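You operate a simulated robot arm through the tools that you are given. There is no shell and no other tool. Be economical: measure what you need, move in short steps, check, and stop when the job is done.

Carry out the task below with a simulated robot arm. There is one attempt and no reset: what you move stays moved.

TASK
Draw the tray in, swap its green spacer ring for the blue one, slide it out and press READY.
Fine: the green ring goes on the table; the green lamp must be lit.

It is judged by the outcome, as a careful person would: the job done as asked, and still so three seconds after it is handed in. It fails if anything else is knocked over, pushed out of place, dropped, spilled or broken.

THE ROBOT
A 7-joint arm with a two-finger parallel gripper, fixed in place. Base frame: the origin is at the foot of the arm, x ahead of it, y to its left, z up; the work surface is at about z = 0.86. Lengths are in m, angles in degrees, forces in N, time in s.
With the tool pointing down near the work surface it reaches from about 0.24 to 0.68 m from the base axis. Its first joint turns from -66.0 to 66.0 degrees. Payload 2.4 kg.
Tool frame: the origin (TCP) lies between the finger pads and is the grasp point; the fingertips stand 0.03 m ahead of it; z points along the fingers, y is the line along which they close. The gripper opens to 0.094 m. The fingers are 0.028 m wide and 0.01 m thick; the gripper's body (0.05 by 0.096 m) begins 0.055 m behind the TCP.
Orientation is told as [roll, pitch, yaw] about the base's x, y, z axes, in that order, counted from this pose: with the fingers straight down and closing along the base's y, the tool's x points along the base's -x, its y along +y and its z along -z.

THE INTERFACE
- The arm moves only by the tool drive_tool. Its argument "plan" is a list of rows, each an object of numbers (a shift or turn left out is 0, a gripper value left out holds the last): "dx", "dy", "dz": the shift along the tool's x, y, z in m; "ax", "ay", "az": the turn, a rotation vector about the tool's x, y, z in degrees; "gripper": the opening in per cent of the stroke, from 0 (shut) to 100 (fully open). In form: [{"dx": .., "dy": .., "dz": .., "ax": .., "ay": .., "az": .., "gripper": ..}, ...]. A call has 1 to 12 rows; each row is the pose to reach, as a shift and turn from the pose commanded when the call began, along the tool's axes at that moment. A row lasts 0.2 s, in which the tool goes at most 0.05 m and 8.6 degrees; a call with a longer step from one row to the next is refused whole, and so is a gripper value outside its range. A pose out of reach is approached as far as the arm can. The call stops where the force on the tool passes 70 N (or 10 N more than at its start, if that is more) or the arm is blocked; 0.2 s more then pass. The fingers move at their own pace (about 0.153 m/s each) and stop on an object; they squeeze with about 44 N. The grip force told is the motor's: it shows also when the fingers shut on nothing. Time passes only in rows, and 0.2 s behind the last, so rows that repeat a pose let the fingers close. It gives the time, the measured TCP pose, the force on the tool (base axes), the opening and the grip force at its end, in the units of the frame above (readings bear some noise), and new pictures: "show" is both (left out), scene, wrist or none.
- Cameras (640 x 400 px; columns grow to the right, rows downward): "scene" is fixed at [0.0403, 0.4755, 1.4564]; the picture's right is [-0.77, -0.64, 0.00], its down [-0.25, 0.31, -0.92] and it looks along [0.58, -0.71, -0.40] (base axes); focal length 325 px, centre (320, 200). "wrist" rides on the gripper at [-0.037, 0, -0.058] in the tool frame; the picture's right is [0.00, -1.00, 0.00], its down [0.97, 0.00, -0.24] and it looks along [0.24, 0.00, 0.97] (tool axes); focal length 218 px, centre (320, 200).
- point_at(camera, pixels): for up to 12 pixels [column, row] of the newest picture of that camera ("zoom" is the newest enlarged one), the place [x, y, z] in the base frame of the surface seen there, good to about 0.002 m, but the place of the scene camera against the robot may be out by one fixed shift of up to 0.012 m in any direction. No time passes.
- close_up(camera, box): a new picture of the part [left, top, right, bottom] of that camera's present view, enlarged. No time passes.
- sign_off(): hands the job in; it is judged then, once.

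Work in short steps. Measure before you move; look again where a grasp or a placing could have gone wrong, and mend it. You have 80 turns and 120 pictures in all, the two below and enlarged ones among them. Open the gripper and draw the arm clear of the work before you hand the job in, unless the task says otherwise; then end with one line.

The tools are called after ">>>" by a JSON object that holds its "name" and its "arguments". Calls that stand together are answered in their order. drive_tool: Moves the arm, as the interface text tells. Its arguments: {"type":"object","properties":{"plan":{"type":"array"},"show":{"type":"string","enum":["both","scene","wrist","none"]}},"required":["plan"]} The other tools are called the same way: point_at (camera, pixels) gives the place of the surface under pixels of a picture; close_up (camera, box) takes an enlarged picture of a part of a camera's view; sign_off () hands the job in.

At the start:

```text
t: 0.0
tcp_pos: [0.4501, 0.0469, 1.239]
orientation: [0.1, 0.1, 0.0]
contact_force: [0.5, -0.2, 0.2]
opening: 0.0941
gripper_force: 0.1
```

scene: 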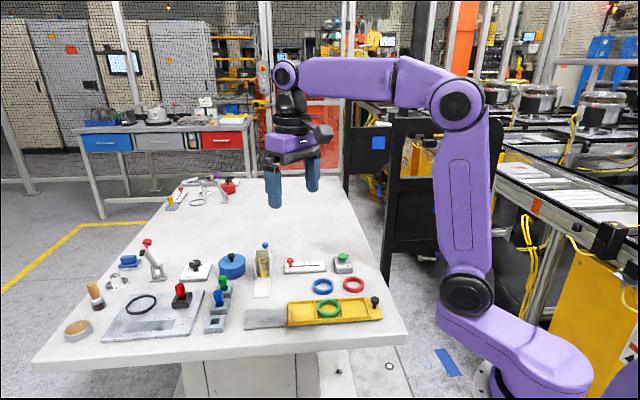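
wrist: 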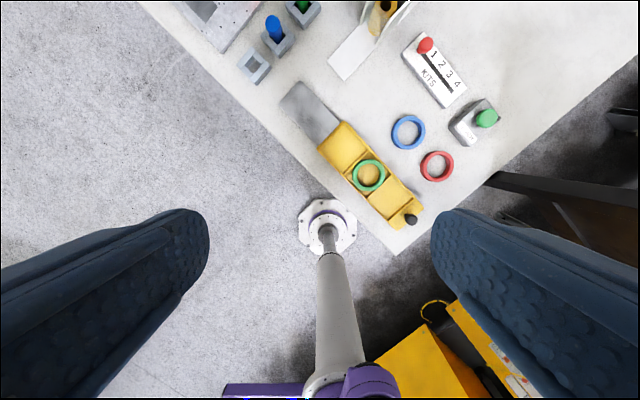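

I see the yellow tray at around (335,312) in the scene with the green ring in it, blue ring at (323,286), and a green button at (343,260). I'll take a closer look and measure.

>>> {"name": "close_up", "arguments": {"camera": "scene", "box": [230, 230, 410, 342]}}

>>> {"name": "close_up", "arguments": {"camera": "wrist", "box": [260, 20, 520, 240]}}

>>> {"name": "point_at", "arguments": {"camera": "wrist", "pixels": [[411, 219], [396, 228], [422, 206], [358, 174], [382, 180], [369, 189], [320, 146], [343, 122], [283, 104], [408, 132], [437, 166], [486, 118]]}}

>>> {"name": "point_at", "arguments": {"camera": "scene", "pixels": [[375, 300], [382, 320], [288, 325], [288, 301], [246, 328], [328, 302], [328, 318], [323, 279], [323, 293], [343, 256], [354, 285], [248, 311]]}}

```text
3.56 times, centred on (320, 286) of scene
```

zoom: 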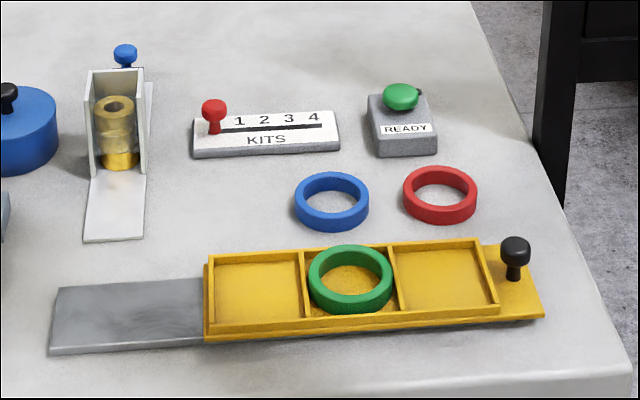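

```text
1.82 times, centred on (390, 130) of wrist
```

zoom: 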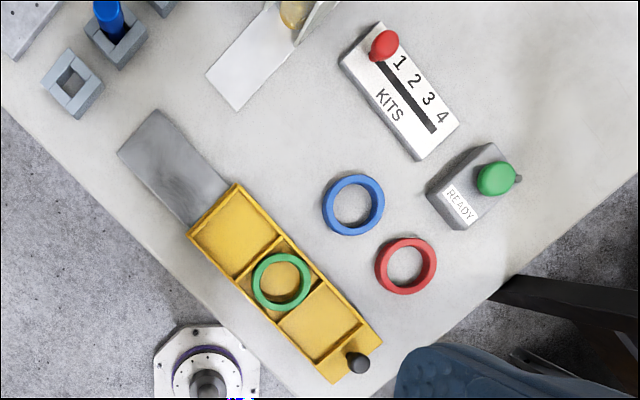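

```text
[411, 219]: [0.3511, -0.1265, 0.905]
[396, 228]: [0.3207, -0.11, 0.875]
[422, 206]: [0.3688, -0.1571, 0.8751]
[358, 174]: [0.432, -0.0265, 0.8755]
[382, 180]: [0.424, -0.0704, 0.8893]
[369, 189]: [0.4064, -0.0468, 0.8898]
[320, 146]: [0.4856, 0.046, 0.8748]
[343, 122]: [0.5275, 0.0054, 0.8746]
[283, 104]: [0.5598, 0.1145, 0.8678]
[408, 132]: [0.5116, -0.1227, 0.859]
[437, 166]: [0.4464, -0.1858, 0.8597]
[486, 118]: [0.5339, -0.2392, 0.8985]
```

```text
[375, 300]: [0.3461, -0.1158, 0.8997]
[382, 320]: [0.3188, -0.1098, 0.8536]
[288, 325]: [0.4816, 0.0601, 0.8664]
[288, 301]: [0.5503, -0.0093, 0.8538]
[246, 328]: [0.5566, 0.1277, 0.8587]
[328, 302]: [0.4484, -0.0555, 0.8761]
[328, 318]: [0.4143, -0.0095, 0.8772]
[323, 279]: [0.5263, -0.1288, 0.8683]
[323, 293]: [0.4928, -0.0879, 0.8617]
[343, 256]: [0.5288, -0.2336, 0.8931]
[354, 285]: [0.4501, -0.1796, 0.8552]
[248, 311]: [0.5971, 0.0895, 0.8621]
```

The tray's sliding direction isn't clear yet, so I'll move lower over the tray and look closer.

>>> {"name": "drive_tool", "arguments": {"plan": [{"dx": 0.01, "dy": -0.03, "dz": 0.035}, {"dx": 0.02, "dy": -0.06, "dz": 0.07}, {"dx": 0.03, "dy": -0.08, "dz": 0.11}, {"dx": 0.04, "dy": -0.1, "dz": 0.14}]}}

>>> {"name": "close_up", "arguments": {"camera": "scene", "box": [236, 280, 396, 340]}}

```text
t: 1.0
tcp_pos: [0.4107, -0.0516, 1.0956]
orientation: [0.0, -0.2, 0.0]
contact_force: [-0.6, 0.1, 0.0]
opening: 0.0939
gripper_force: 0.0
```

scene: 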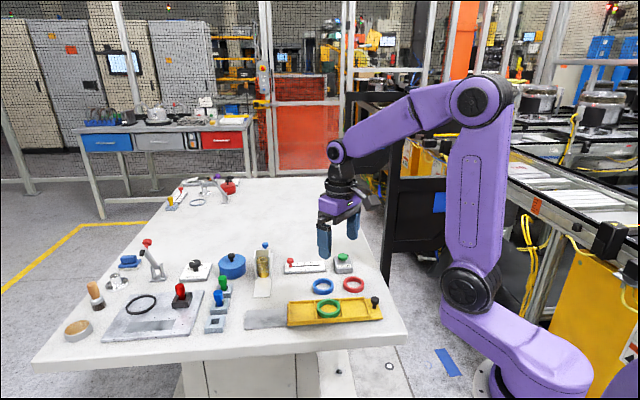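
wrist: 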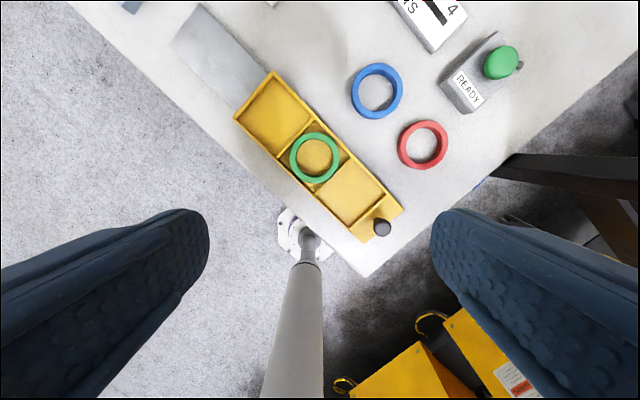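

```text
4.00 times, centred on (316, 310) of scene
```

zoom: 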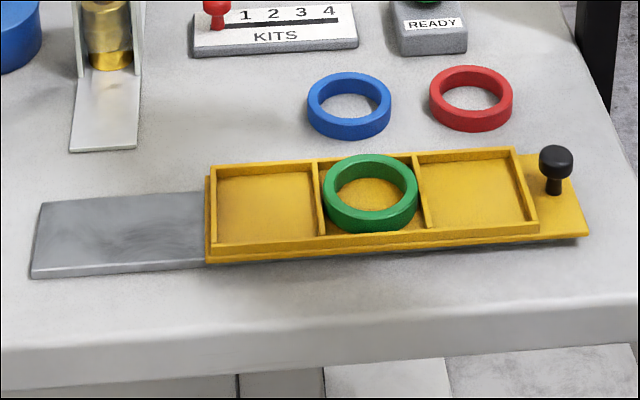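

>>> {"name": "close_up", "arguments": {"camera": "scene", "box": [340, 288, 396, 328]}}

>>> {"name": "close_up", "arguments": {"camera": "wrist", "box": [160, 0, 420, 280]}}

>>> {"name": "point_at", "arguments": {"camera": "wrist", "pixels": [[382, 222], [363, 276], [364, 240], [402, 210], [235, 120], [272, 72], [172, 38], [198, 6], [420, 240], [440, 215], [350, 190], [350, 245]]}}

```text
10.00 times, centred on (368, 308) of scene
```

zoom: 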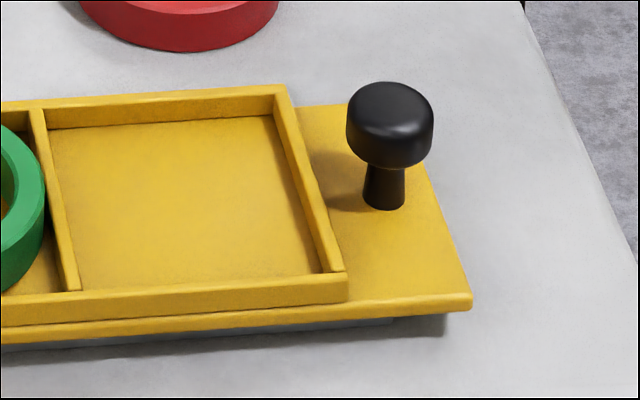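

```text
1.43 times, centred on (290, 140) of wrist
```

zoom: 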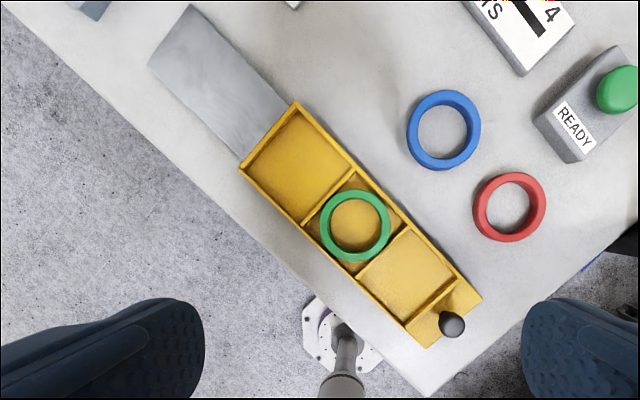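

```text
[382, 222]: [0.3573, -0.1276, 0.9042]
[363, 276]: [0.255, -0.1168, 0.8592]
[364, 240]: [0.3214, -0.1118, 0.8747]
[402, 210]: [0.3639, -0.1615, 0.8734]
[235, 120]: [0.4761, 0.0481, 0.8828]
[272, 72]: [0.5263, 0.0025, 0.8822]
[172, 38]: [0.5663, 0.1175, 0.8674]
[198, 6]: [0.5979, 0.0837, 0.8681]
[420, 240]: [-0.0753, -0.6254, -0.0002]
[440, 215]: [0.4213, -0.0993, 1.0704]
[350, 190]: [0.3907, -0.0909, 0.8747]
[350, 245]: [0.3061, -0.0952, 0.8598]
```

The tray rides on a grey rail that runs under it, and the knob is at about (0.354,-0.127), top z 0.905. I'll go above the knob and yaw +45°, so the fingers close across the slide direction.

>>> {"name": "drive_tool", "arguments": {"plan": [{"dx": 0.01, "dy": -0.013, "dz": 0.015, "az": -7.5}, {"dx": 0.02, "dy": -0.026, "dz": 0.03, "az": -15}, {"dx": 0.03, "dy": -0.039, "dz": 0.045, "az": -22.5}, {"dx": 0.04, "dy": -0.052, "dz": 0.06, "az": -30}, {"dx": 0.05, "dy": -0.065, "dz": 0.08, "az": -37.5}, {"dx": 0.0567, "dy": -0.0754, "dz": 0.1, "az": -45}, {"dx": 0.0567, "dy": -0.0754, "dz": 0.1, "az": -45}]}}

```text
t: 2.6
tcp_pos: [0.3532, -0.1277, 0.9978]
orientation: [0.0, 0.0, 45.1]
contact_force: [-1.0, -0.4, -0.7]
opening: 0.0939
gripper_force: 0.1
```

scene: 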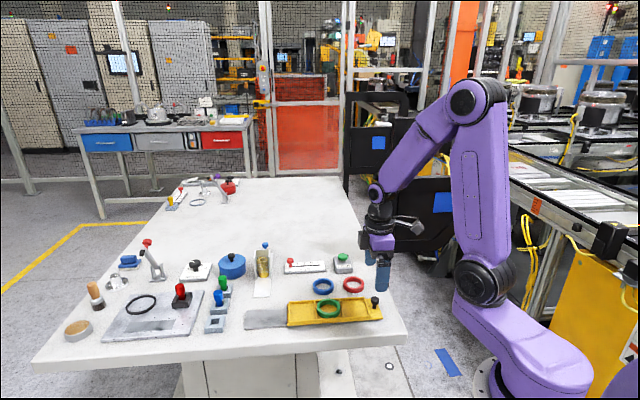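
wrist: 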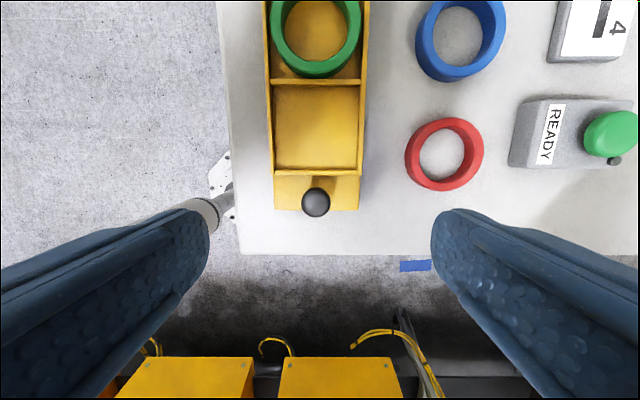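

>>> {"name": "point_at", "arguments": {"camera": "wrist", "pixels": [[316, 202], [316, 212], [316, 192], [304, 202], [328, 202], [614, 162], [612, 135]]}}

>>> {"name": "close_up", "arguments": {"camera": "wrist", "box": [480, 60, 640, 190]}}

```text
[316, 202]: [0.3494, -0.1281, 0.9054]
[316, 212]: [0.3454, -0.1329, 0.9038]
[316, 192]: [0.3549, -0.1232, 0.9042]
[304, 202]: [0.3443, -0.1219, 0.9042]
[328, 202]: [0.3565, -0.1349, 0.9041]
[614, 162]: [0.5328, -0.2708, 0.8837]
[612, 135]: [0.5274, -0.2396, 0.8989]
```

```text
3.08 times, centred on (560, 125) of wrist
```

zoom: 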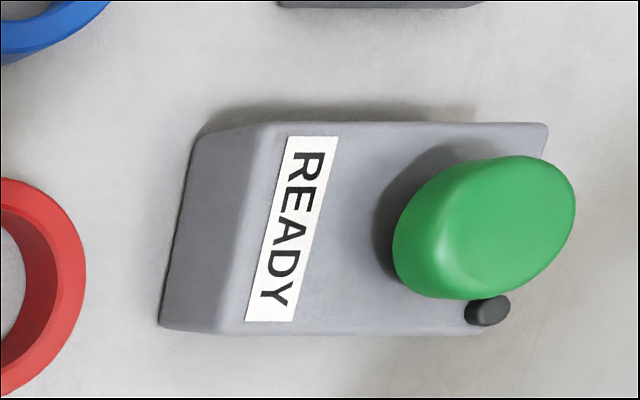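

The knob centre is at (0.350,-0.128), top 0.905. I'll descend and grip it.

>>> {"name": "drive_tool", "arguments": {"plan": [{"dx": 0.002, "dy": 0.002, "dz": 0.03, "gripper": 60}, {"dx": 0.002, "dy": 0.002, "dz": 0.06}, {"dx": 0.002, "dy": 0.002, "dz": 0.083}, {"dx": 0.002, "dy": 0.002, "dz": 0.083, "gripper": 0}, {"dx": 0.002, "dy": 0.002, "dz": 0.083, "gripper": 0}, {"dx": 0.002, "dy": 0.002, "dz": 0.083, "gripper": 0}]}}

```text
t: 4.0
tcp_pos: [0.3502, -0.1273, 0.9158]
orientation: [0.0, 0.0, 45.0]
contact_force: [0.3, 0.8, -10.3]
opening: 0.0211
gripper_force: 44.8
```

scene: 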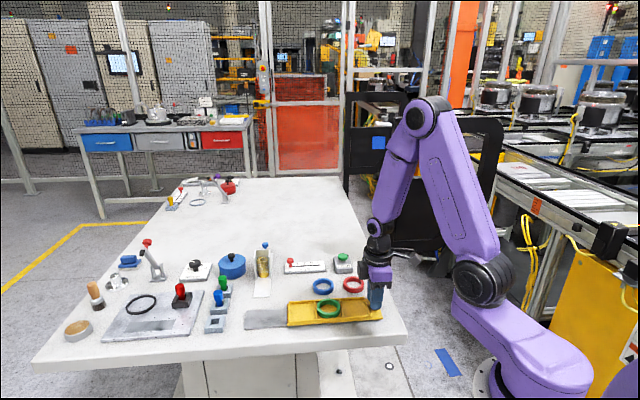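
wrist: 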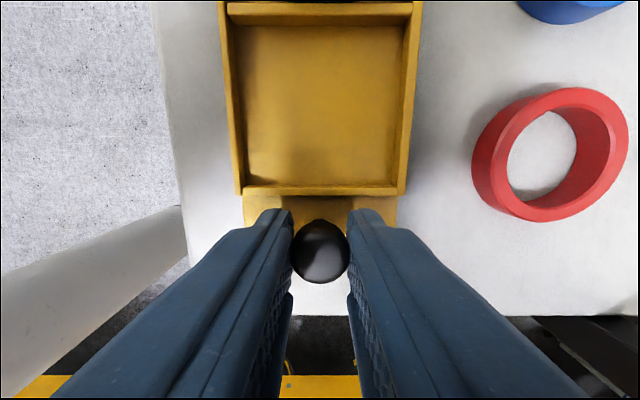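

The knob is held, with an opening of 0.021. I'll test gently by pulling 8 mm toward the robot side (+dx) and reading the force.

>>> {"name": "drive_tool", "arguments": {"plan": [{"dx": 0.002}, {"dx": 0.004}, {"dx": 0.006}, {"dx": 0.008}, {"dx": 0.008}], "show": "wrist"}}

```text
t: 5.2
tcp_pos: [0.3473, -0.1304, 0.9168]
orientation: [-0.2, -0.2, 45.4]
contact_force: [19.3, 37.1, 5.8]
opening: 0.0215
gripper_force: 45.7
```

wrist: 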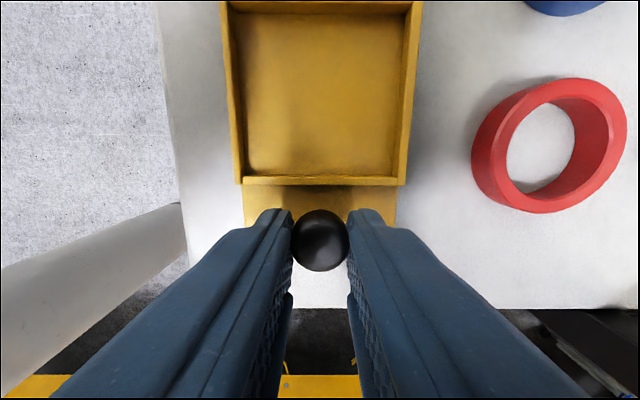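

Pulling this way is blocked: 42 N and only ~4 mm of movement, which is slip. I'll back off and push gently the other way.

>>> {"name": "drive_tool", "arguments": {"plan": [{"dx": -0.004}, {"dx": -0.008}, {"dx": -0.012}, {"dx": -0.016}, {"dx": -0.018}, {"dx": -0.018}], "show": "both"}}

```text
t: 6.6
tcp_pos: [0.3563, -0.1218, 0.9158]
orientation: [0.0, 0.1, 45.0]
contact_force: [1.2, -1.9, 21.1]
opening: 0.0211
gripper_force: 45.1
```

scene: 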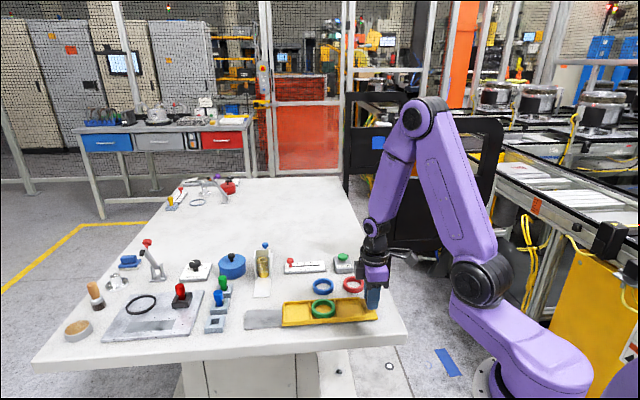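
wrist: 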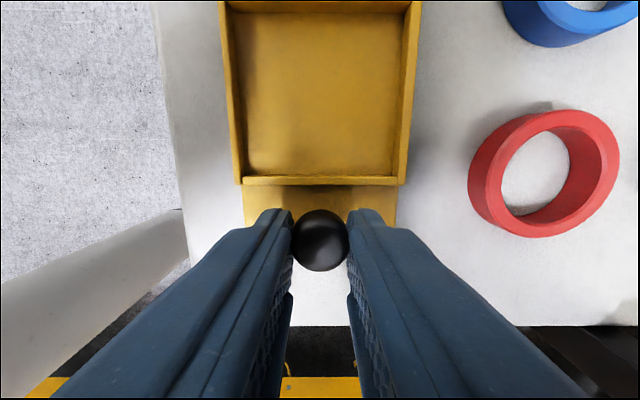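

It slides freely this way, along the rail, so this is "in". I'll push it in further and watch the force.

>>> {"name": "drive_tool", "arguments": {"plan": [{"dx": -0.01}, {"dx": -0.02}, {"dx": -0.03}, {"dx": -0.04}, {"dx": -0.05}, {"dx": -0.06}, {"dx": -0.07}, {"dx": -0.08}, {"dx": -0.08}], "show": "both"}}

```text
t: 8.6
tcp_pos: [0.4131, -0.0639, 0.9179]
orientation: [0.1, 0.0, 45.1]
contact_force: [-12.5, 11.1, 29.9]
opening: 0.0215
gripper_force: 45.4
```

scene: 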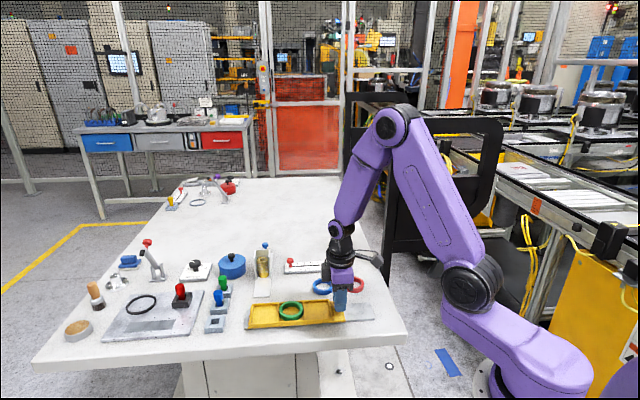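
wrist: 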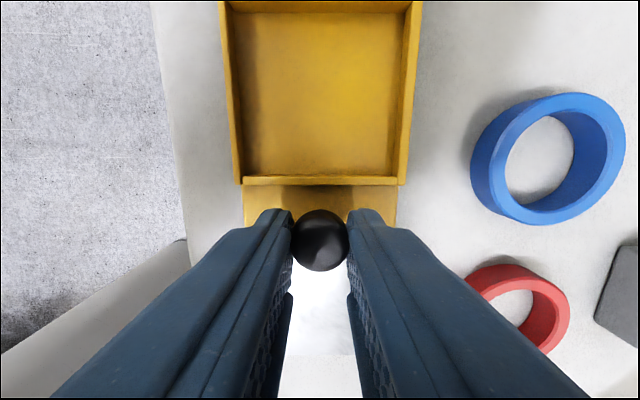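

It's nearly at the rail end. I'll ease the side and vertical load a little and push the last bit to the stop.

>>> {"name": "drive_tool", "arguments": {"plan": [{"dx": 0, "dy": 0.002, "dz": -0.002}, {"dx": -0.004, "dy": 0.002, "dz": -0.002}, {"dx": -0.008, "dy": 0.002, "dz": -0.002}, {"dx": -0.012, "dy": 0.0025, "dz": -0.002}, {"dx": -0.012, "dy": 0.0025, "dz": -0.002}], "show": "both"}}

```text
t: 9.8
tcp_pos: [0.4197, -0.0587, 0.9177]
orientation: [0.2, 0.2, 44.6]
contact_force: [-14.2, -37.1, -18.8]
opening: 0.0215
gripper_force: 44.9
```

scene: 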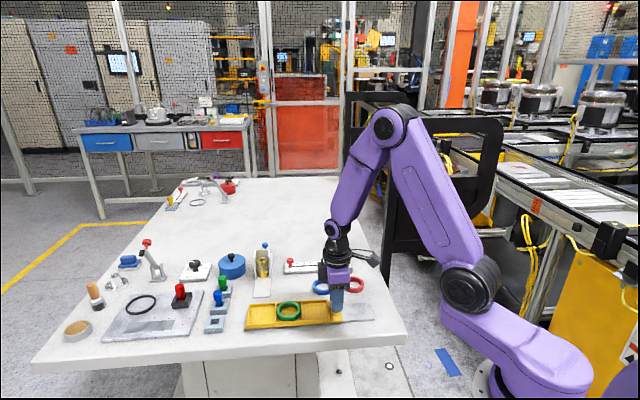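
wrist: 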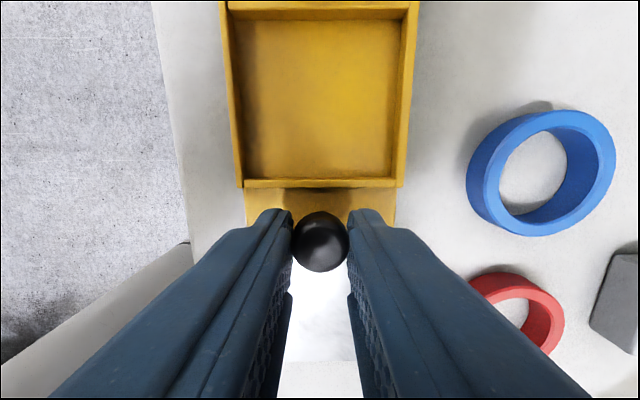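

The end stop is reached (about 37 N along the push, ~0.10 m of travel). I'll relax, open, and rise to look.

>>> {"name": "drive_tool", "arguments": {"plan": [{"dx": 0.003}, {"dx": 0.003, "gripper": 50}, {"dx": 0.003, "gripper": 50}, {"dx": 0.003, "dz": -0.04}, {"dx": 0.003, "dz": -0.08}, {"dx": -0.02, "dz": -0.12}, {"dx": -0.04, "dz": -0.14}, {"dx": -0.04, "dz": -0.14, "gripper": 90}], "show": "both"}}

>>> {"name": "close_up", "arguments": {"camera": "wrist", "box": [200, 0, 520, 240]}}

```text
t: 11.6
tcp_pos: [0.4492, -0.027, 1.0577]
orientation: [0.0, 0.0, 45.0]
contact_force: [-0.6, 0.2, -0.3]
opening: 0.0845
gripper_force: 0.1
```

scene: 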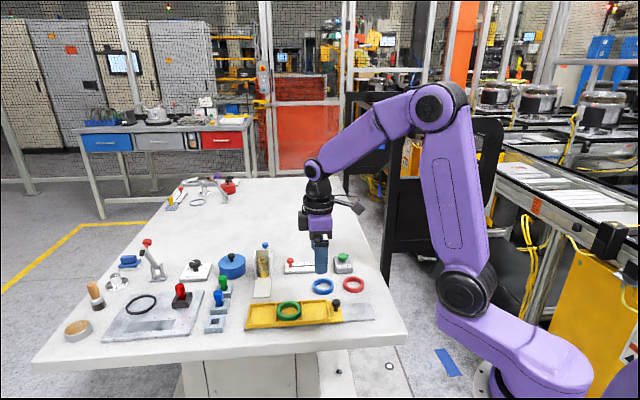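
wrist: 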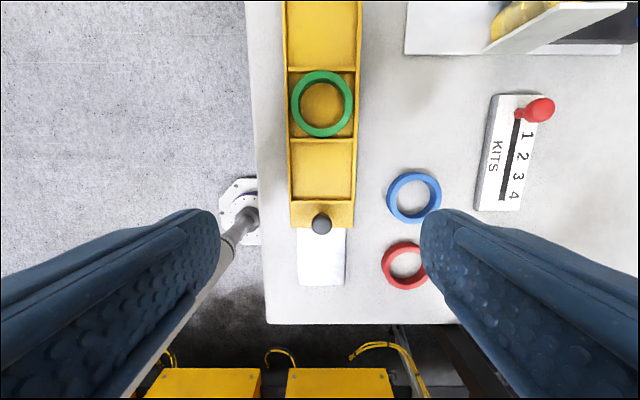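

```text
1.67 times, centred on (360, 120) of wrist
```

zoom: 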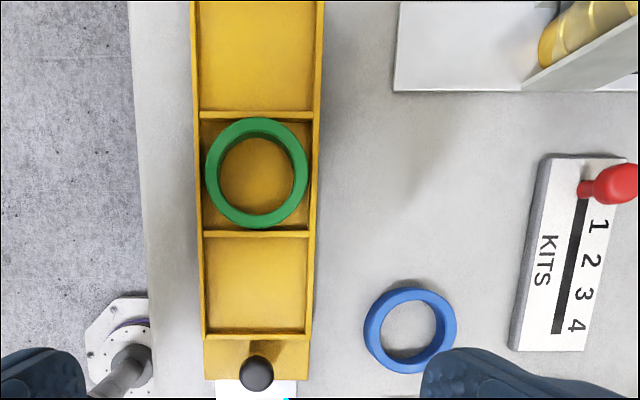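

>>> {"name": "point_at", "arguments": {"camera": "wrist", "pixels": [[295, 103], [350, 103], [322, 74], [322, 133], [322, 103], [357, 103], [288, 103], [322, 140], [391, 192], [437, 192], [413, 176], [413, 217]]}}

>>> {"name": "point_at", "arguments": {"camera": "zoom", "pixels": [[206, 173], [306, 173], [256, 123], [256, 222], [220, 173], [292, 173], [256, 139], [256, 213], [202, 200], [312, 200], [256, 114], [256, 234]]}}

```text
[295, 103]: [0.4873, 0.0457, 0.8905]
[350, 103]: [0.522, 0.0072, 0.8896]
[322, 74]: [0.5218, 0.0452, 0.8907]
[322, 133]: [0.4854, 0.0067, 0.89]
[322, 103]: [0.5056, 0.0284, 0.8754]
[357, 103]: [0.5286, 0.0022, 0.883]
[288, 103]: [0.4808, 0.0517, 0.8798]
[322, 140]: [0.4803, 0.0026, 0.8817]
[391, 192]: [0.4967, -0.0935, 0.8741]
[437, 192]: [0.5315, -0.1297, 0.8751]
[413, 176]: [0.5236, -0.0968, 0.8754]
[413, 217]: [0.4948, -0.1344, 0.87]
```

```text
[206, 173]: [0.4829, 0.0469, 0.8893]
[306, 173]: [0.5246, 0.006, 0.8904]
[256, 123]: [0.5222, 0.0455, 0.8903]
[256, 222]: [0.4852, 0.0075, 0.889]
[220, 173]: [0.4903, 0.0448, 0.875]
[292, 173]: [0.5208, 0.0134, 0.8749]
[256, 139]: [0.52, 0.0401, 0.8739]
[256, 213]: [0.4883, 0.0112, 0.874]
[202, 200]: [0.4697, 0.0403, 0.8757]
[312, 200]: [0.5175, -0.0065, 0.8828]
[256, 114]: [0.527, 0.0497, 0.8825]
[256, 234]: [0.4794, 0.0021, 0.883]
```

The green ring centre is at (0.504,0.0265), OD ≈0.057, top 0.890, rim 0.883. I'll grip it from outside, with the tips just above the rim.

>>> {"name": "drive_tool", "arguments": {"plan": [{"dx": -0.03, "dy": 0, "dz": 0.01}, {"dx": -0.06, "dy": -0.0008, "dz": 0.03}, {"dx": -0.0764, "dy": -0.0008, "dz": 0.07}, {"dx": -0.0764, "dy": -0.0008, "dz": 0.11}, {"dx": -0.0764, "dy": -0.0008, "dz": 0.135}, {"dx": -0.0764, "dy": -0.0008, "dz": 0.1425}, {"dx": -0.0764, "dy": -0.0008, "dz": 0.1425}], "show": "both"}}

>>> {"name": "close_up", "arguments": {"camera": "scene", "box": [236, 260, 396, 340]}}

```text
t: 13.2
tcp_pos: [0.5031, 0.028, 0.9151]
orientation: [0.0, 0.0, 45.0]
contact_force: [0.1, 0.0, -0.3]
opening: 0.0847
gripper_force: 0.1
```

scene: 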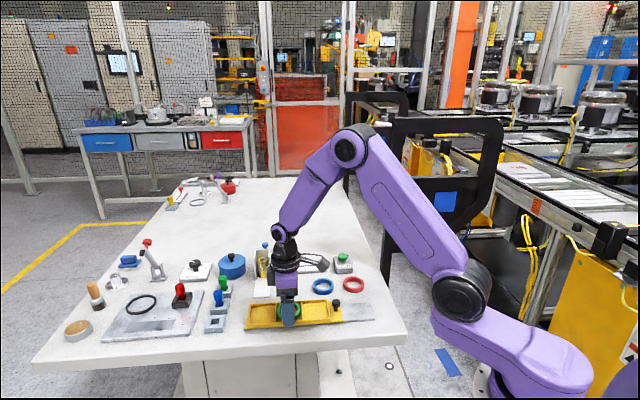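
wrist: 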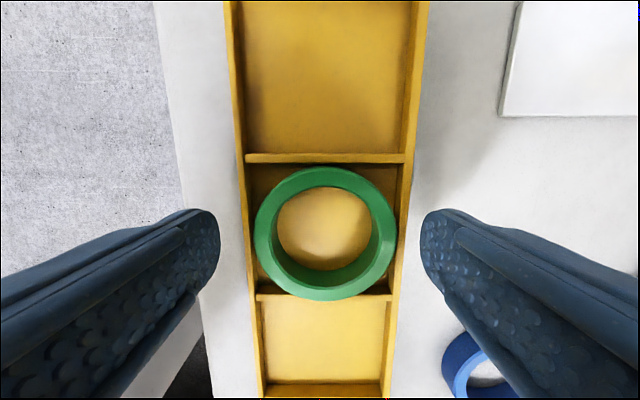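

```text
4.00 times, centred on (316, 300) of scene
```

zoom: 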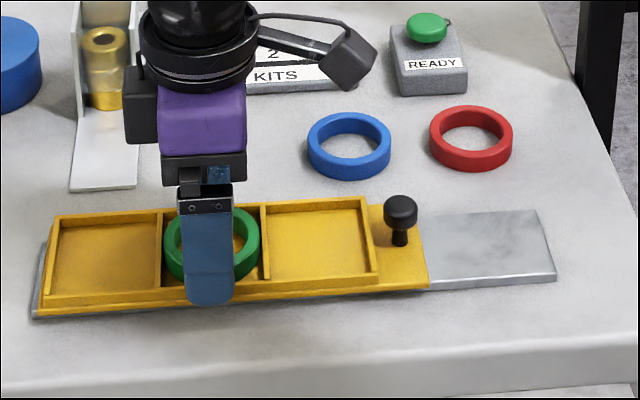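

The ring is centred within about 2 mm at (325,232). I'll shift slightly, go down 1 mm, close and lift a little.

>>> {"name": "drive_tool", "arguments": {"plan": [{"dy": -0.002, "dz": 0.001}, {"dy": -0.002, "dz": 0.001, "gripper": 0}, {"dy": -0.002, "dz": 0.001, "gripper": 0}, {"dy": -0.002, "dz": 0.001, "gripper": 0}, {"dy": -0.002, "dz": -0.01, "gripper": 0}, {"dy": -0.002, "dz": -0.03, "gripper": 0}], "show": "both"}}

```text
t: 14.6
tcp_pos: [0.5053, 0.0266, 0.947]
orientation: [0.0, 0.0, 45.1]
contact_force: [-0.9, -0.2, -0.7]
opening: 0.0582
gripper_force: 43.5
```

scene: 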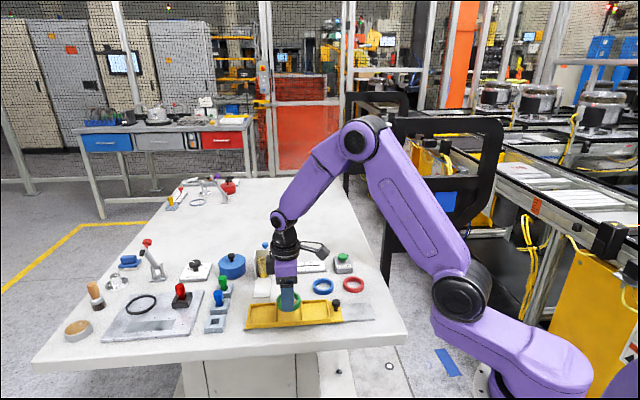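
wrist: 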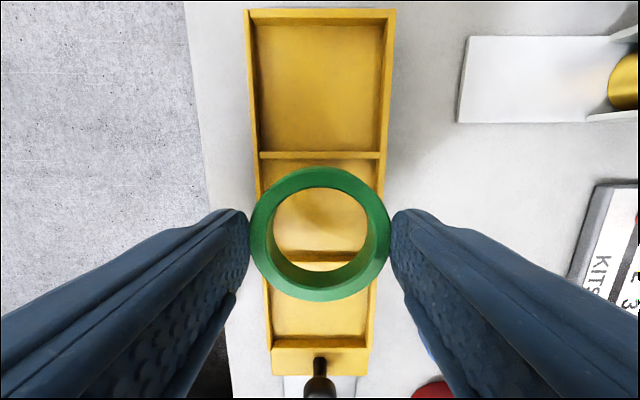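

The ring is gripped (0.058) and clear of the tray. Before moving, I'll measure the free table area right of the tray.

>>> {"name": "point_at", "arguments": {"camera": "wrist", "pixels": [[460, 80], [460, 122], [580, 122], [630, 182], [568, 270], [390, 150], [420, 180], [480, 200], [520, 230], [610, 80]]}}

>>> {"name": "close_up", "arguments": {"camera": "scene", "box": [236, 230, 396, 330]}}

```text
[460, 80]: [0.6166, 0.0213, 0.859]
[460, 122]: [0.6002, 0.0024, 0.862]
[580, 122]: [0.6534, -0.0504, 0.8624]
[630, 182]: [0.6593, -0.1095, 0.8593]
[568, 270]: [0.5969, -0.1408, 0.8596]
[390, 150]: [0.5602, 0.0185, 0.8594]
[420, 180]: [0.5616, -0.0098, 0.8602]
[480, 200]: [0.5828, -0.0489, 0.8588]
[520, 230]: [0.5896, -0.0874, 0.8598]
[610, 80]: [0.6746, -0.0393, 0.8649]
```

```text
4.00 times, centred on (316, 280) of scene
```

zoom: 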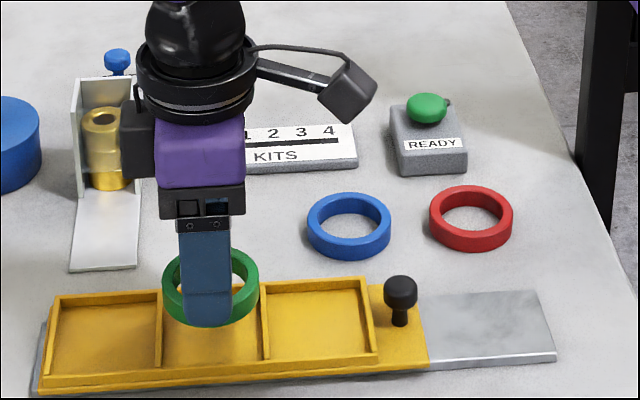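

The area around (0.572,-0.055) is free. I'll carry the ring there and lower it until its bottom meets the table.

>>> {"name": "drive_tool", "arguments": {"plan": [{"dx": 0.003, "dy": -0.035}, {"dx": 0.006, "dy": -0.07}, {"dx": 0.01, "dy": -0.1045}, {"dx": 0.01, "dy": -0.1045, "dz": 0.025}, {"dx": 0.01, "dy": -0.1045, "dz": 0.04}, {"dx": 0.01, "dy": -0.1045, "dz": 0.0475}, {"dx": 0.01, "dy": -0.1045, "dz": 0.0475}], "show": "both"}}

>>> {"name": "close_up", "arguments": {"camera": "scene", "box": [236, 230, 396, 330]}}

```text
t: 16.2
tcp_pos: [0.5735, -0.0557, 0.9004]
orientation: [-0.1, -0.1, 45.0]
contact_force: [-8.9, -1.2, 29.4]
opening: 0.0584
gripper_force: 44.1
```

scene: 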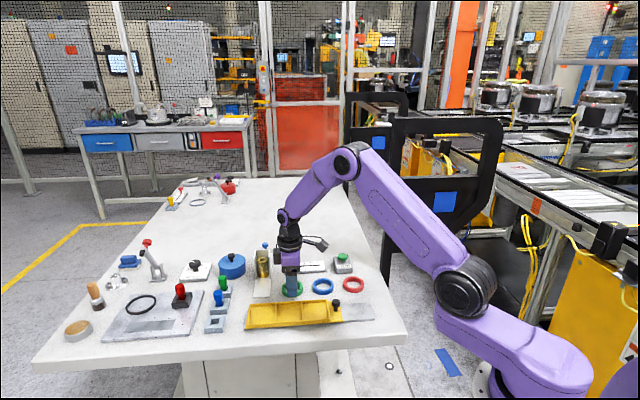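
wrist: 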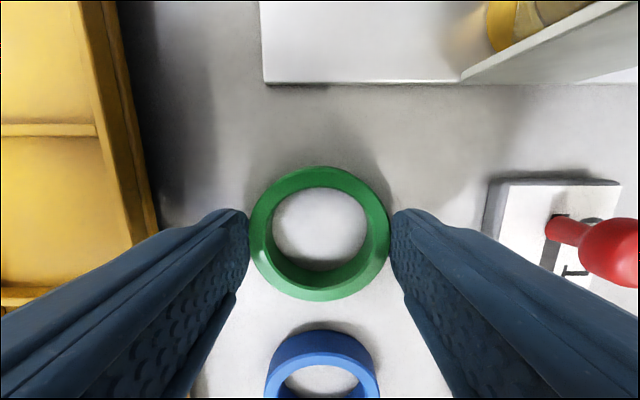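

```text
4.00 times, centred on (316, 280) of scene
```

zoom: 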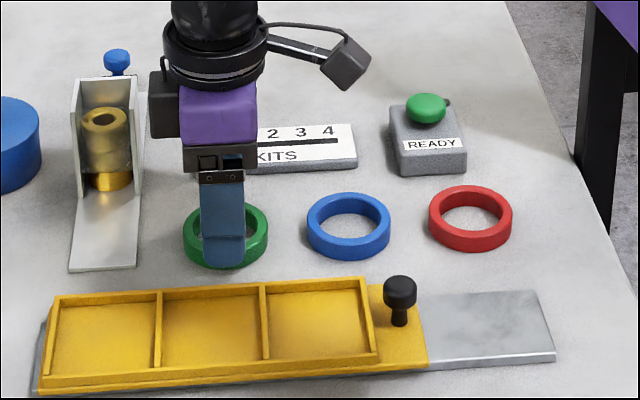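

The ring is seated on the table (29 N upward). I'll ease off, open moderately and rise.

>>> {"name": "drive_tool", "arguments": {"plan": [{"dz": -0.001}, {"dz": -0.001, "gripper": 78}, {"dz": -0.001, "gripper": 78}, {"dz": -0.03, "gripper": 78}, {"dz": -0.06}, {"dx": 0.03, "dz": -0.09}, {"dx": 0.06, "dz": -0.1}, {"dx": 0.06, "dz": -0.1}], "show": "both"}}

```text
t: 18.0
tcp_pos: [0.5294, -0.0971, 0.9983]
orientation: [0.0, 0.0, 45.0]
contact_force: [0.1, 0.6, 0.2]
opening: 0.0732
gripper_force: 0.0
```

scene: 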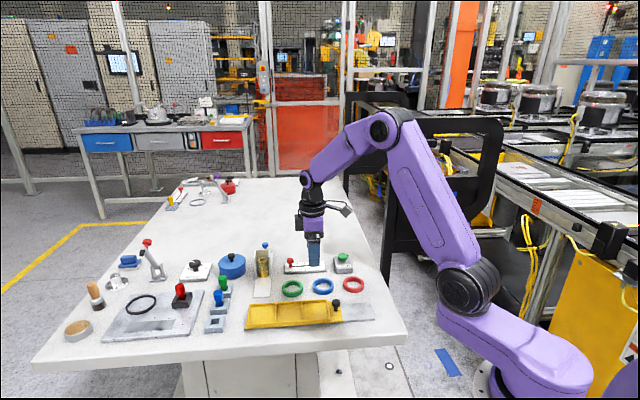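
wrist: 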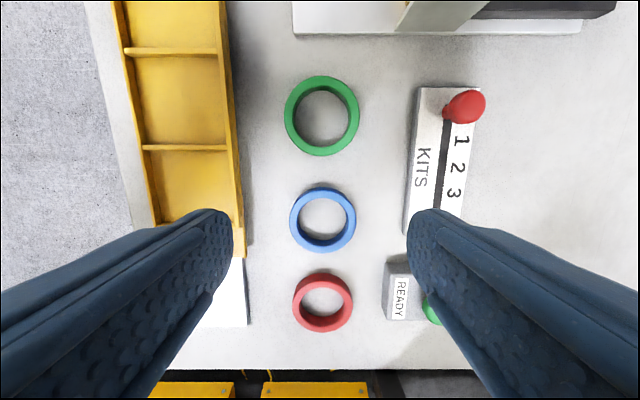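

>>> {"name": "point_at", "arguments": {"camera": "wrist", "pixels": [[292, 217], [353, 217], [322, 191], [322, 248], [322, 220], [305, 217], [340, 217], [325, 302], [288, 115], [356, 115]]}}

>>> {"name": "close_up", "arguments": {"camera": "wrist", "box": [262, 160, 382, 280]}}

```text
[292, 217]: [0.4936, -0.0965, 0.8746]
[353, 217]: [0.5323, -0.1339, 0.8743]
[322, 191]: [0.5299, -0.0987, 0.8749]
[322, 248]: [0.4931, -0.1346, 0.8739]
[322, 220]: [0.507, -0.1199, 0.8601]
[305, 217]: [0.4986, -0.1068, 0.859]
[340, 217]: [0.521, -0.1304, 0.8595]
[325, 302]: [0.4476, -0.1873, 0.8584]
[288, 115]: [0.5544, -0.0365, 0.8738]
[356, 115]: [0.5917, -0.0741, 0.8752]
```

```text
3.33 times, centred on (322, 220) of wrist
```

zoom: 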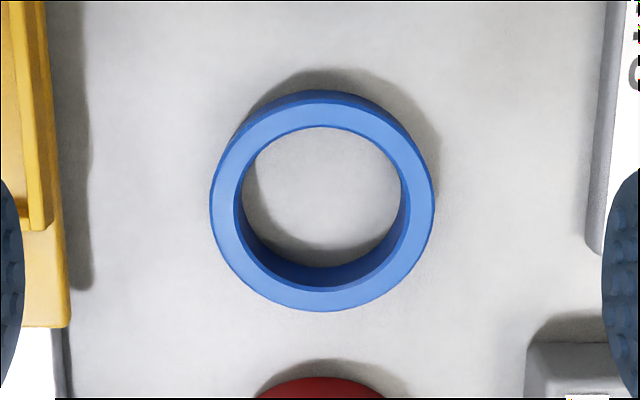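

The blue ring centre is at (0.512,-0.116), OD ≈0.055. I'll descend with tips at z ≈0.869, so they'll clear the tray rim on placing, then grip and lift.

>>> {"name": "drive_tool", "arguments": {"plan": [{"dx": 0.0257, "dy": -0.001, "dz": 0.02}, {"dx": 0.0257, "dy": -0.001, "dz": 0.06}, {"dx": 0.0257, "dy": -0.001, "dz": 0.085}, {"dx": 0.0257, "dy": -0.001, "dz": 0.0988}, {"dx": 0.0257, "dy": -0.001, "dz": 0.0988}, {"dx": 0.0257, "dy": -0.001, "dz": 0.0988, "gripper": 0}, {"dx": 0.0257, "dy": -0.001, "dz": 0.0988, "gripper": 0}, {"dx": 0.0257, "dy": -0.001, "dz": 0.0988, "gripper": 0}, {"dx": 0.0257, "dy": -0.001, "dz": 0.0988, "gripper": 0}], "show": "wrist"}}

```text
t: 20.0
tcp_pos: [0.5105, -0.1159, 0.8982]
orientation: [0.0, 0.0, 45.0]
contact_force: [-0.4, 0.5, -0.3]
opening: 0.0581
gripper_force: 44.0
```

wrist: 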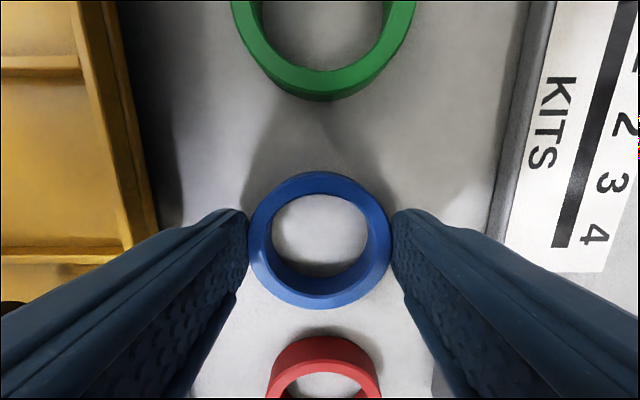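

Gripped at 0.058, the same size as the green. I'll lift and carry it over the middle compartment, then check alignment.

>>> {"name": "drive_tool", "arguments": {"plan": [{"dz": -0.025}, {"dz": -0.055}, {"dx": -0.0245, "dy": 0.02615, "dz": -0.055}, {"dx": -0.049, "dy": 0.0523, "dz": -0.055}, {"dx": -0.0735, "dy": 0.0785, "dz": -0.055}, {"dx": -0.098, "dy": 0.1046, "dz": -0.055}, {"dx": -0.098, "dy": 0.1046, "dz": -0.04}, {"dx": -0.098, "dy": 0.1046, "dz": -0.03}, {"dx": -0.098, "dy": 0.1046, "dz": -0.03}], "show": "wrist"}}

```text
t: 22.0
tcp_pos: [0.5075, 0.0261, 0.9297]
orientation: [0.0, 0.0, 45.0]
contact_force: [0.4, -0.2, 0.0]
opening: 0.058
gripper_force: 43.9
```

wrist: 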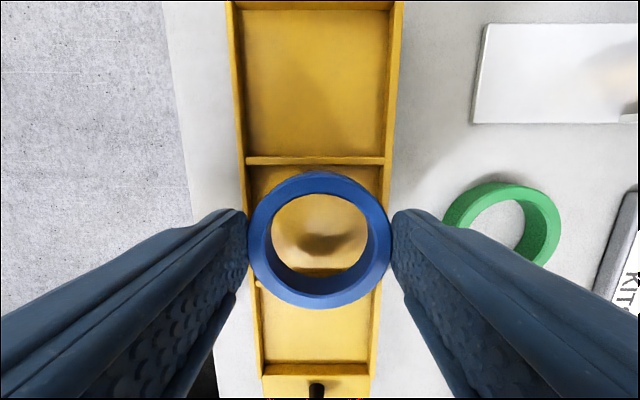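

>>> {"name": "close_up", "arguments": {"camera": "wrist", "box": [220, 140, 420, 320]}}

>>> {"name": "point_at", "arguments": {"camera": "wrist", "pixels": [[320, 157], [320, 161], [320, 165], [320, 269], [320, 273], [320, 276], [320, 173], [320, 180], [320, 294], [320, 300], [252, 175], [381, 175]]}}

```text
2.22 times, centred on (320, 230) of wrist
```

zoom: 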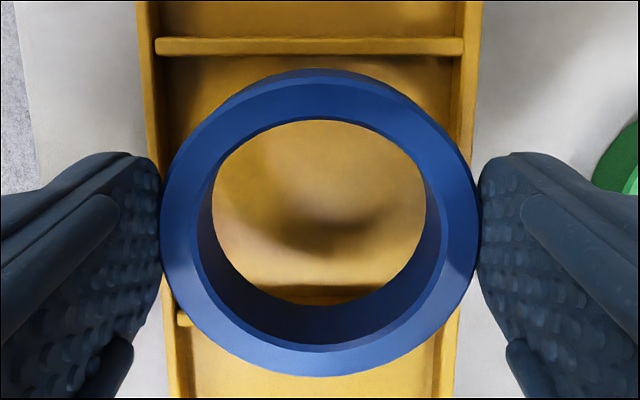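

```text
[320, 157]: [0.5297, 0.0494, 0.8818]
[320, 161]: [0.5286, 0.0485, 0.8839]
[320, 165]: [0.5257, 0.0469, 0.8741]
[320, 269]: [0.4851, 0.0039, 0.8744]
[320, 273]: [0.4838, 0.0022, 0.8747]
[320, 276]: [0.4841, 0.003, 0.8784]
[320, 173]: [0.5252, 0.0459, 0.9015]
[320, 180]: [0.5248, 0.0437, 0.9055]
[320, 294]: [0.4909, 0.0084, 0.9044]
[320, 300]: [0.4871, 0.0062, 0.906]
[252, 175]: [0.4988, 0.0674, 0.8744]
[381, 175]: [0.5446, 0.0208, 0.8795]
```

The compartment centre is u≈0.3757 and the ring ≈0.375, so it's centred; it just needs +1.8 mm dy. I'll lower it to the floor.

>>> {"name": "drive_tool", "arguments": {"plan": [{"dy": 0.0018}, {"dy": 0.0018, "dz": 0.006}, {"dy": 0.0018, "dz": 0.012}, {"dy": 0.0018, "dz": 0.0152}, {"dy": 0.0018, "dz": 0.0152}], "show": "both"}}

>>> {"name": "close_up", "arguments": {"camera": "scene", "box": [236, 250, 396, 340]}}

```text
t: 23.2
tcp_pos: [0.5059, 0.0294, 0.914]
orientation: [0.0, 0.0, 44.9]
contact_force: [-0.3, 0.0, -0.3]
opening: 0.058
gripper_force: 44.1
```

scene: 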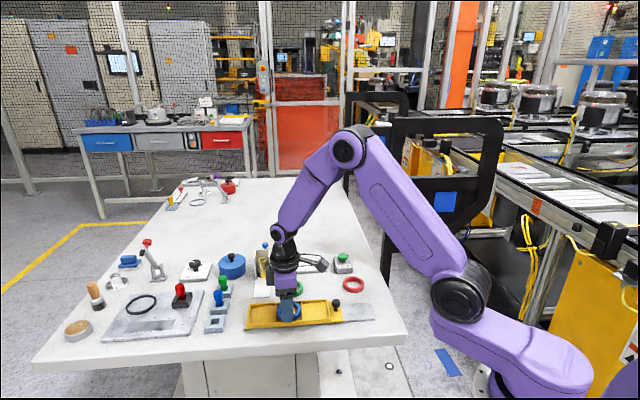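
wrist: 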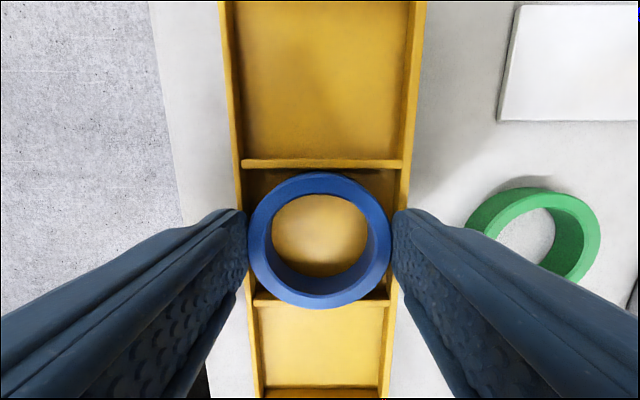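

```text
4.00 times, centred on (316, 295) of scene
```

zoom: 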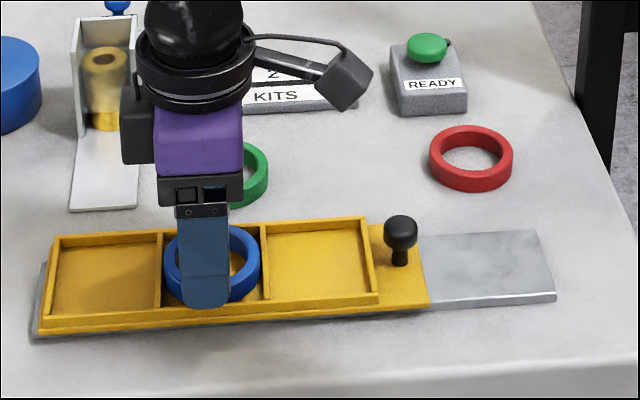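

The ring is between the dividers and about 0–1 mm above the floor. I'll lower 1 mm more, release and rise.

>>> {"name": "drive_tool", "arguments": {"plan": [{"dz": 0.001}, {"dz": 0.001, "gripper": 85}, {"dz": 0.001, "gripper": 85}, {"dz": -0.03}, {"dz": -0.06}, {"dx": 0.04, "dz": -0.09}, {"dx": 0.08, "dz": -0.1}, {"dx": 0.1, "dz": -0.1}, {"dx": 0.1, "dz": -0.1}], "show": "both"}}

>>> {"name": "close_up", "arguments": {"camera": "scene", "box": [236, 250, 396, 340]}}

```text
t: 25.2
tcp_pos: [0.4352, -0.0444, 1.0143]
orientation: [0.0, 0.0, 45.0]
contact_force: [-0.1, -0.8, -0.3]
opening: 0.0799
gripper_force: 0.0
```

scene: 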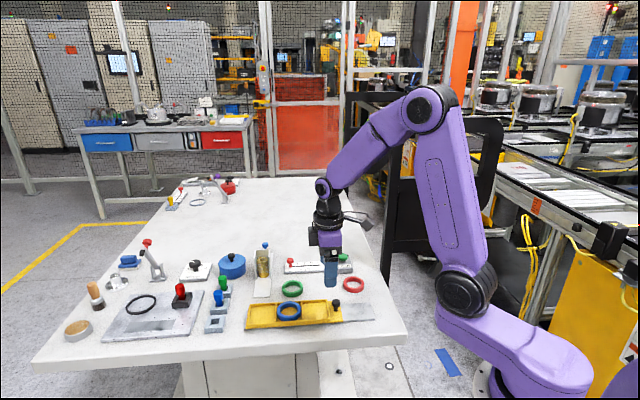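
wrist: 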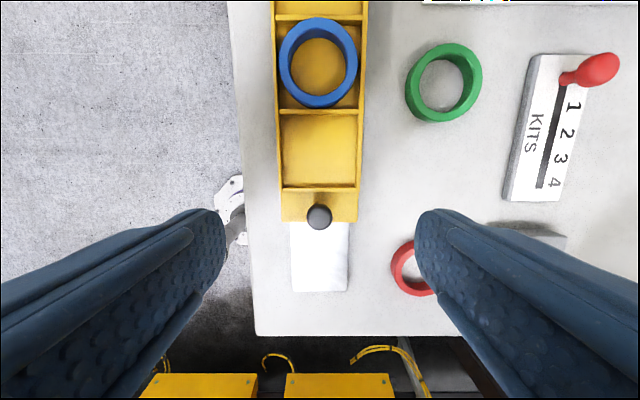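

```text
4.00 times, centred on (316, 295) of scene
```

zoom: 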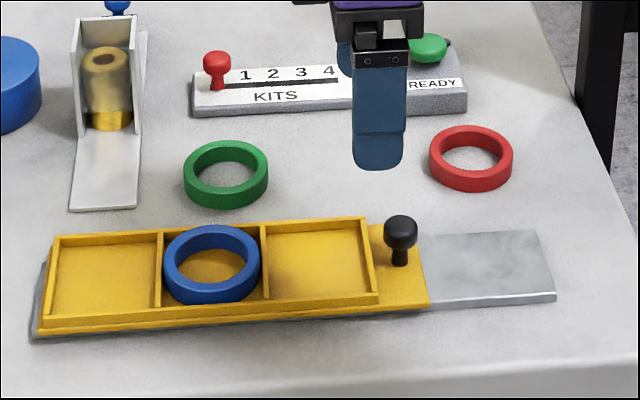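

The blue ring is seated in the middle compartment. Next I'll locate the knob at (319,216).

>>> {"name": "point_at", "arguments": {"camera": "wrist", "pixels": [[319, 216], [319, 206], [319, 226], [309, 216], [330, 216]]}}

```text
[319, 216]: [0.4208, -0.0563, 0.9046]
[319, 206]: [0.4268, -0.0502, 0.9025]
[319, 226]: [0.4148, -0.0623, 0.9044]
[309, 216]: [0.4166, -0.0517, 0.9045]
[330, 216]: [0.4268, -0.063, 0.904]
```

>>> {"name": "drive_tool", "arguments": {"plan": [{"dx": 0.0186, "dy": 0.0012, "dz": 0.03, "gripper": 55}, {"dx": 0.0186, "dy": 0.0012, "dz": 0.06}, {"dx": 0.0186, "dy": 0.0012, "dz": 0.085}, {"dx": 0.0186, "dy": 0.0012, "dz": 0.0995}, {"dx": 0.0186, "dy": 0.0012, "dz": 0.0995, "gripper": 0}, {"dx": 0.0186, "dy": 0.0012, "dz": 0.0995, "gripper": 0}, {"dx": 0.0186, "dy": 0.0012, "dz": 0.0995, "gripper": 0}], "show": "wrist"}}

```text
t: 26.8
tcp_pos: [0.4222, -0.0549, 0.9167]
orientation: [-0.2, -0.1, 44.9]
contact_force: [13.6, -20.8, -10.7]
opening: 0.0211
gripper_force: 44.7
```

wrist: 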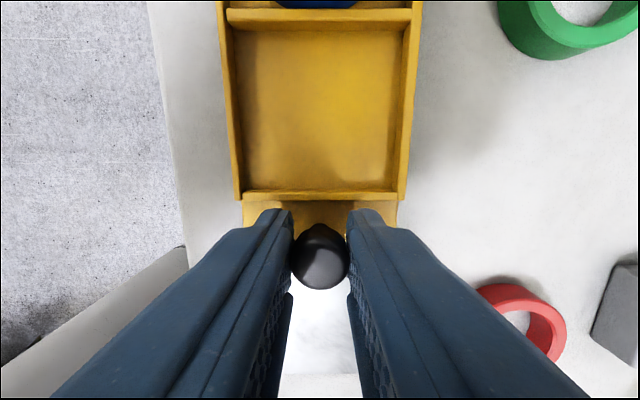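

The knob is held with a small side load. I'll take out 1.5 mm sideways and pull it out smoothly.

>>> {"name": "drive_tool", "arguments": {"plan": [{"dx": 0.003, "dy": -0.0015}, {"dx": 0.011, "dy": -0.0015}, {"dx": 0.02, "dy": -0.0015}, {"dx": 0.03, "dy": -0.0015}, {"dx": 0.04, "dy": -0.0015}, {"dx": 0.05, "dy": -0.0015}, {"dx": 0.06, "dy": -0.0015}, {"dx": 0.07, "dy": -0.0015}, {"dx": 0.08, "dy": -0.0015}, {"dx": 0.087, "dy": -0.0015}, {"dx": 0.092, "dy": -0.0015}, {"dx": 0.092, "dy": -0.0015}], "show": "both"}}

```text
t: 29.4
tcp_pos: [0.3587, -0.1199, 0.9139]
orientation: [0.2, 0.0, 45.0]
contact_force: [5.1, -5.4, -34.1]
opening: 0.021
gripper_force: 45.2
```

scene: 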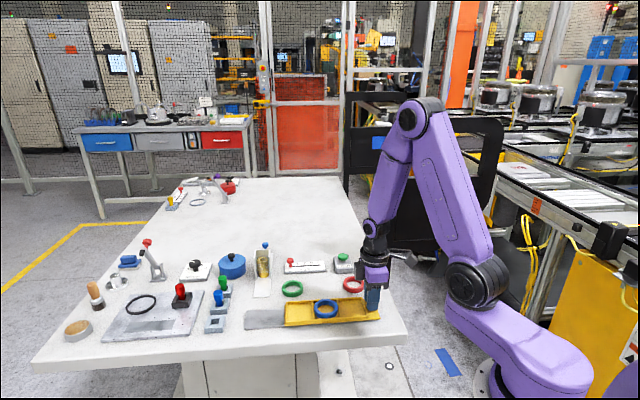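
wrist: 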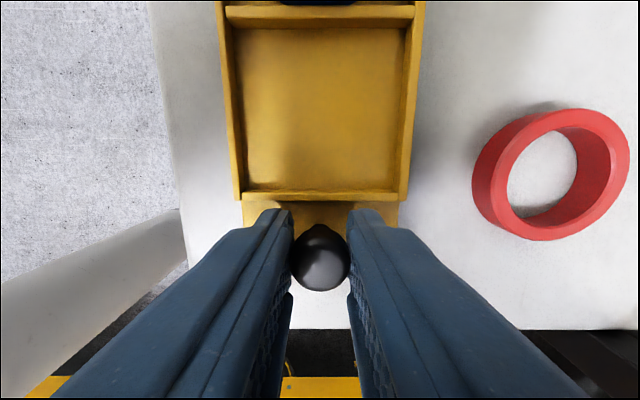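

About 10 mm remains. I'll pull to the stop.

>>> {"name": "drive_tool", "arguments": {"plan": [{"dx": 0.004, "dz": 0.001}, {"dx": 0.008, "dz": 0.0015}, {"dx": 0.011, "dz": 0.0015}, {"dx": 0.014, "dz": 0.0015}, {"dx": 0.016, "dz": 0.0015}, {"dx": 0.016, "dz": 0.0015}], "show": "both"}}

```text
t: 30.8
tcp_pos: [0.3471, -0.13, 0.9145]
orientation: [-0.1, -0.1, 45.4]
contact_force: [22.8, 34.7, 5.5]
opening: 0.0212
gripper_force: 44.9
```

scene: 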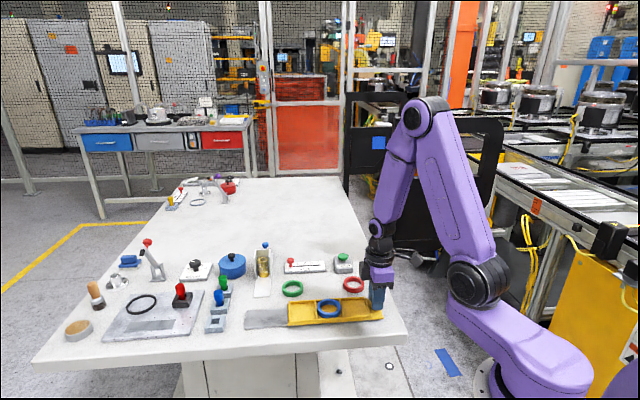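
wrist: 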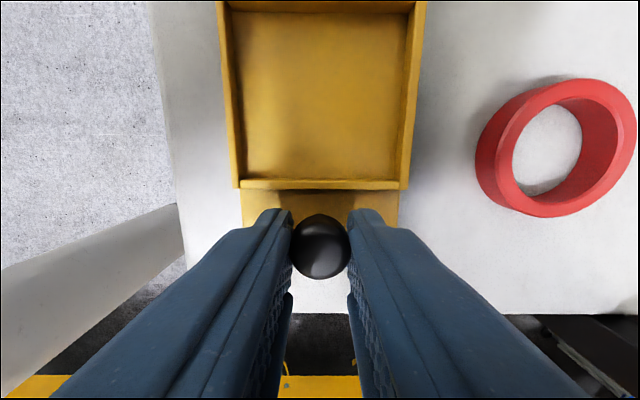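

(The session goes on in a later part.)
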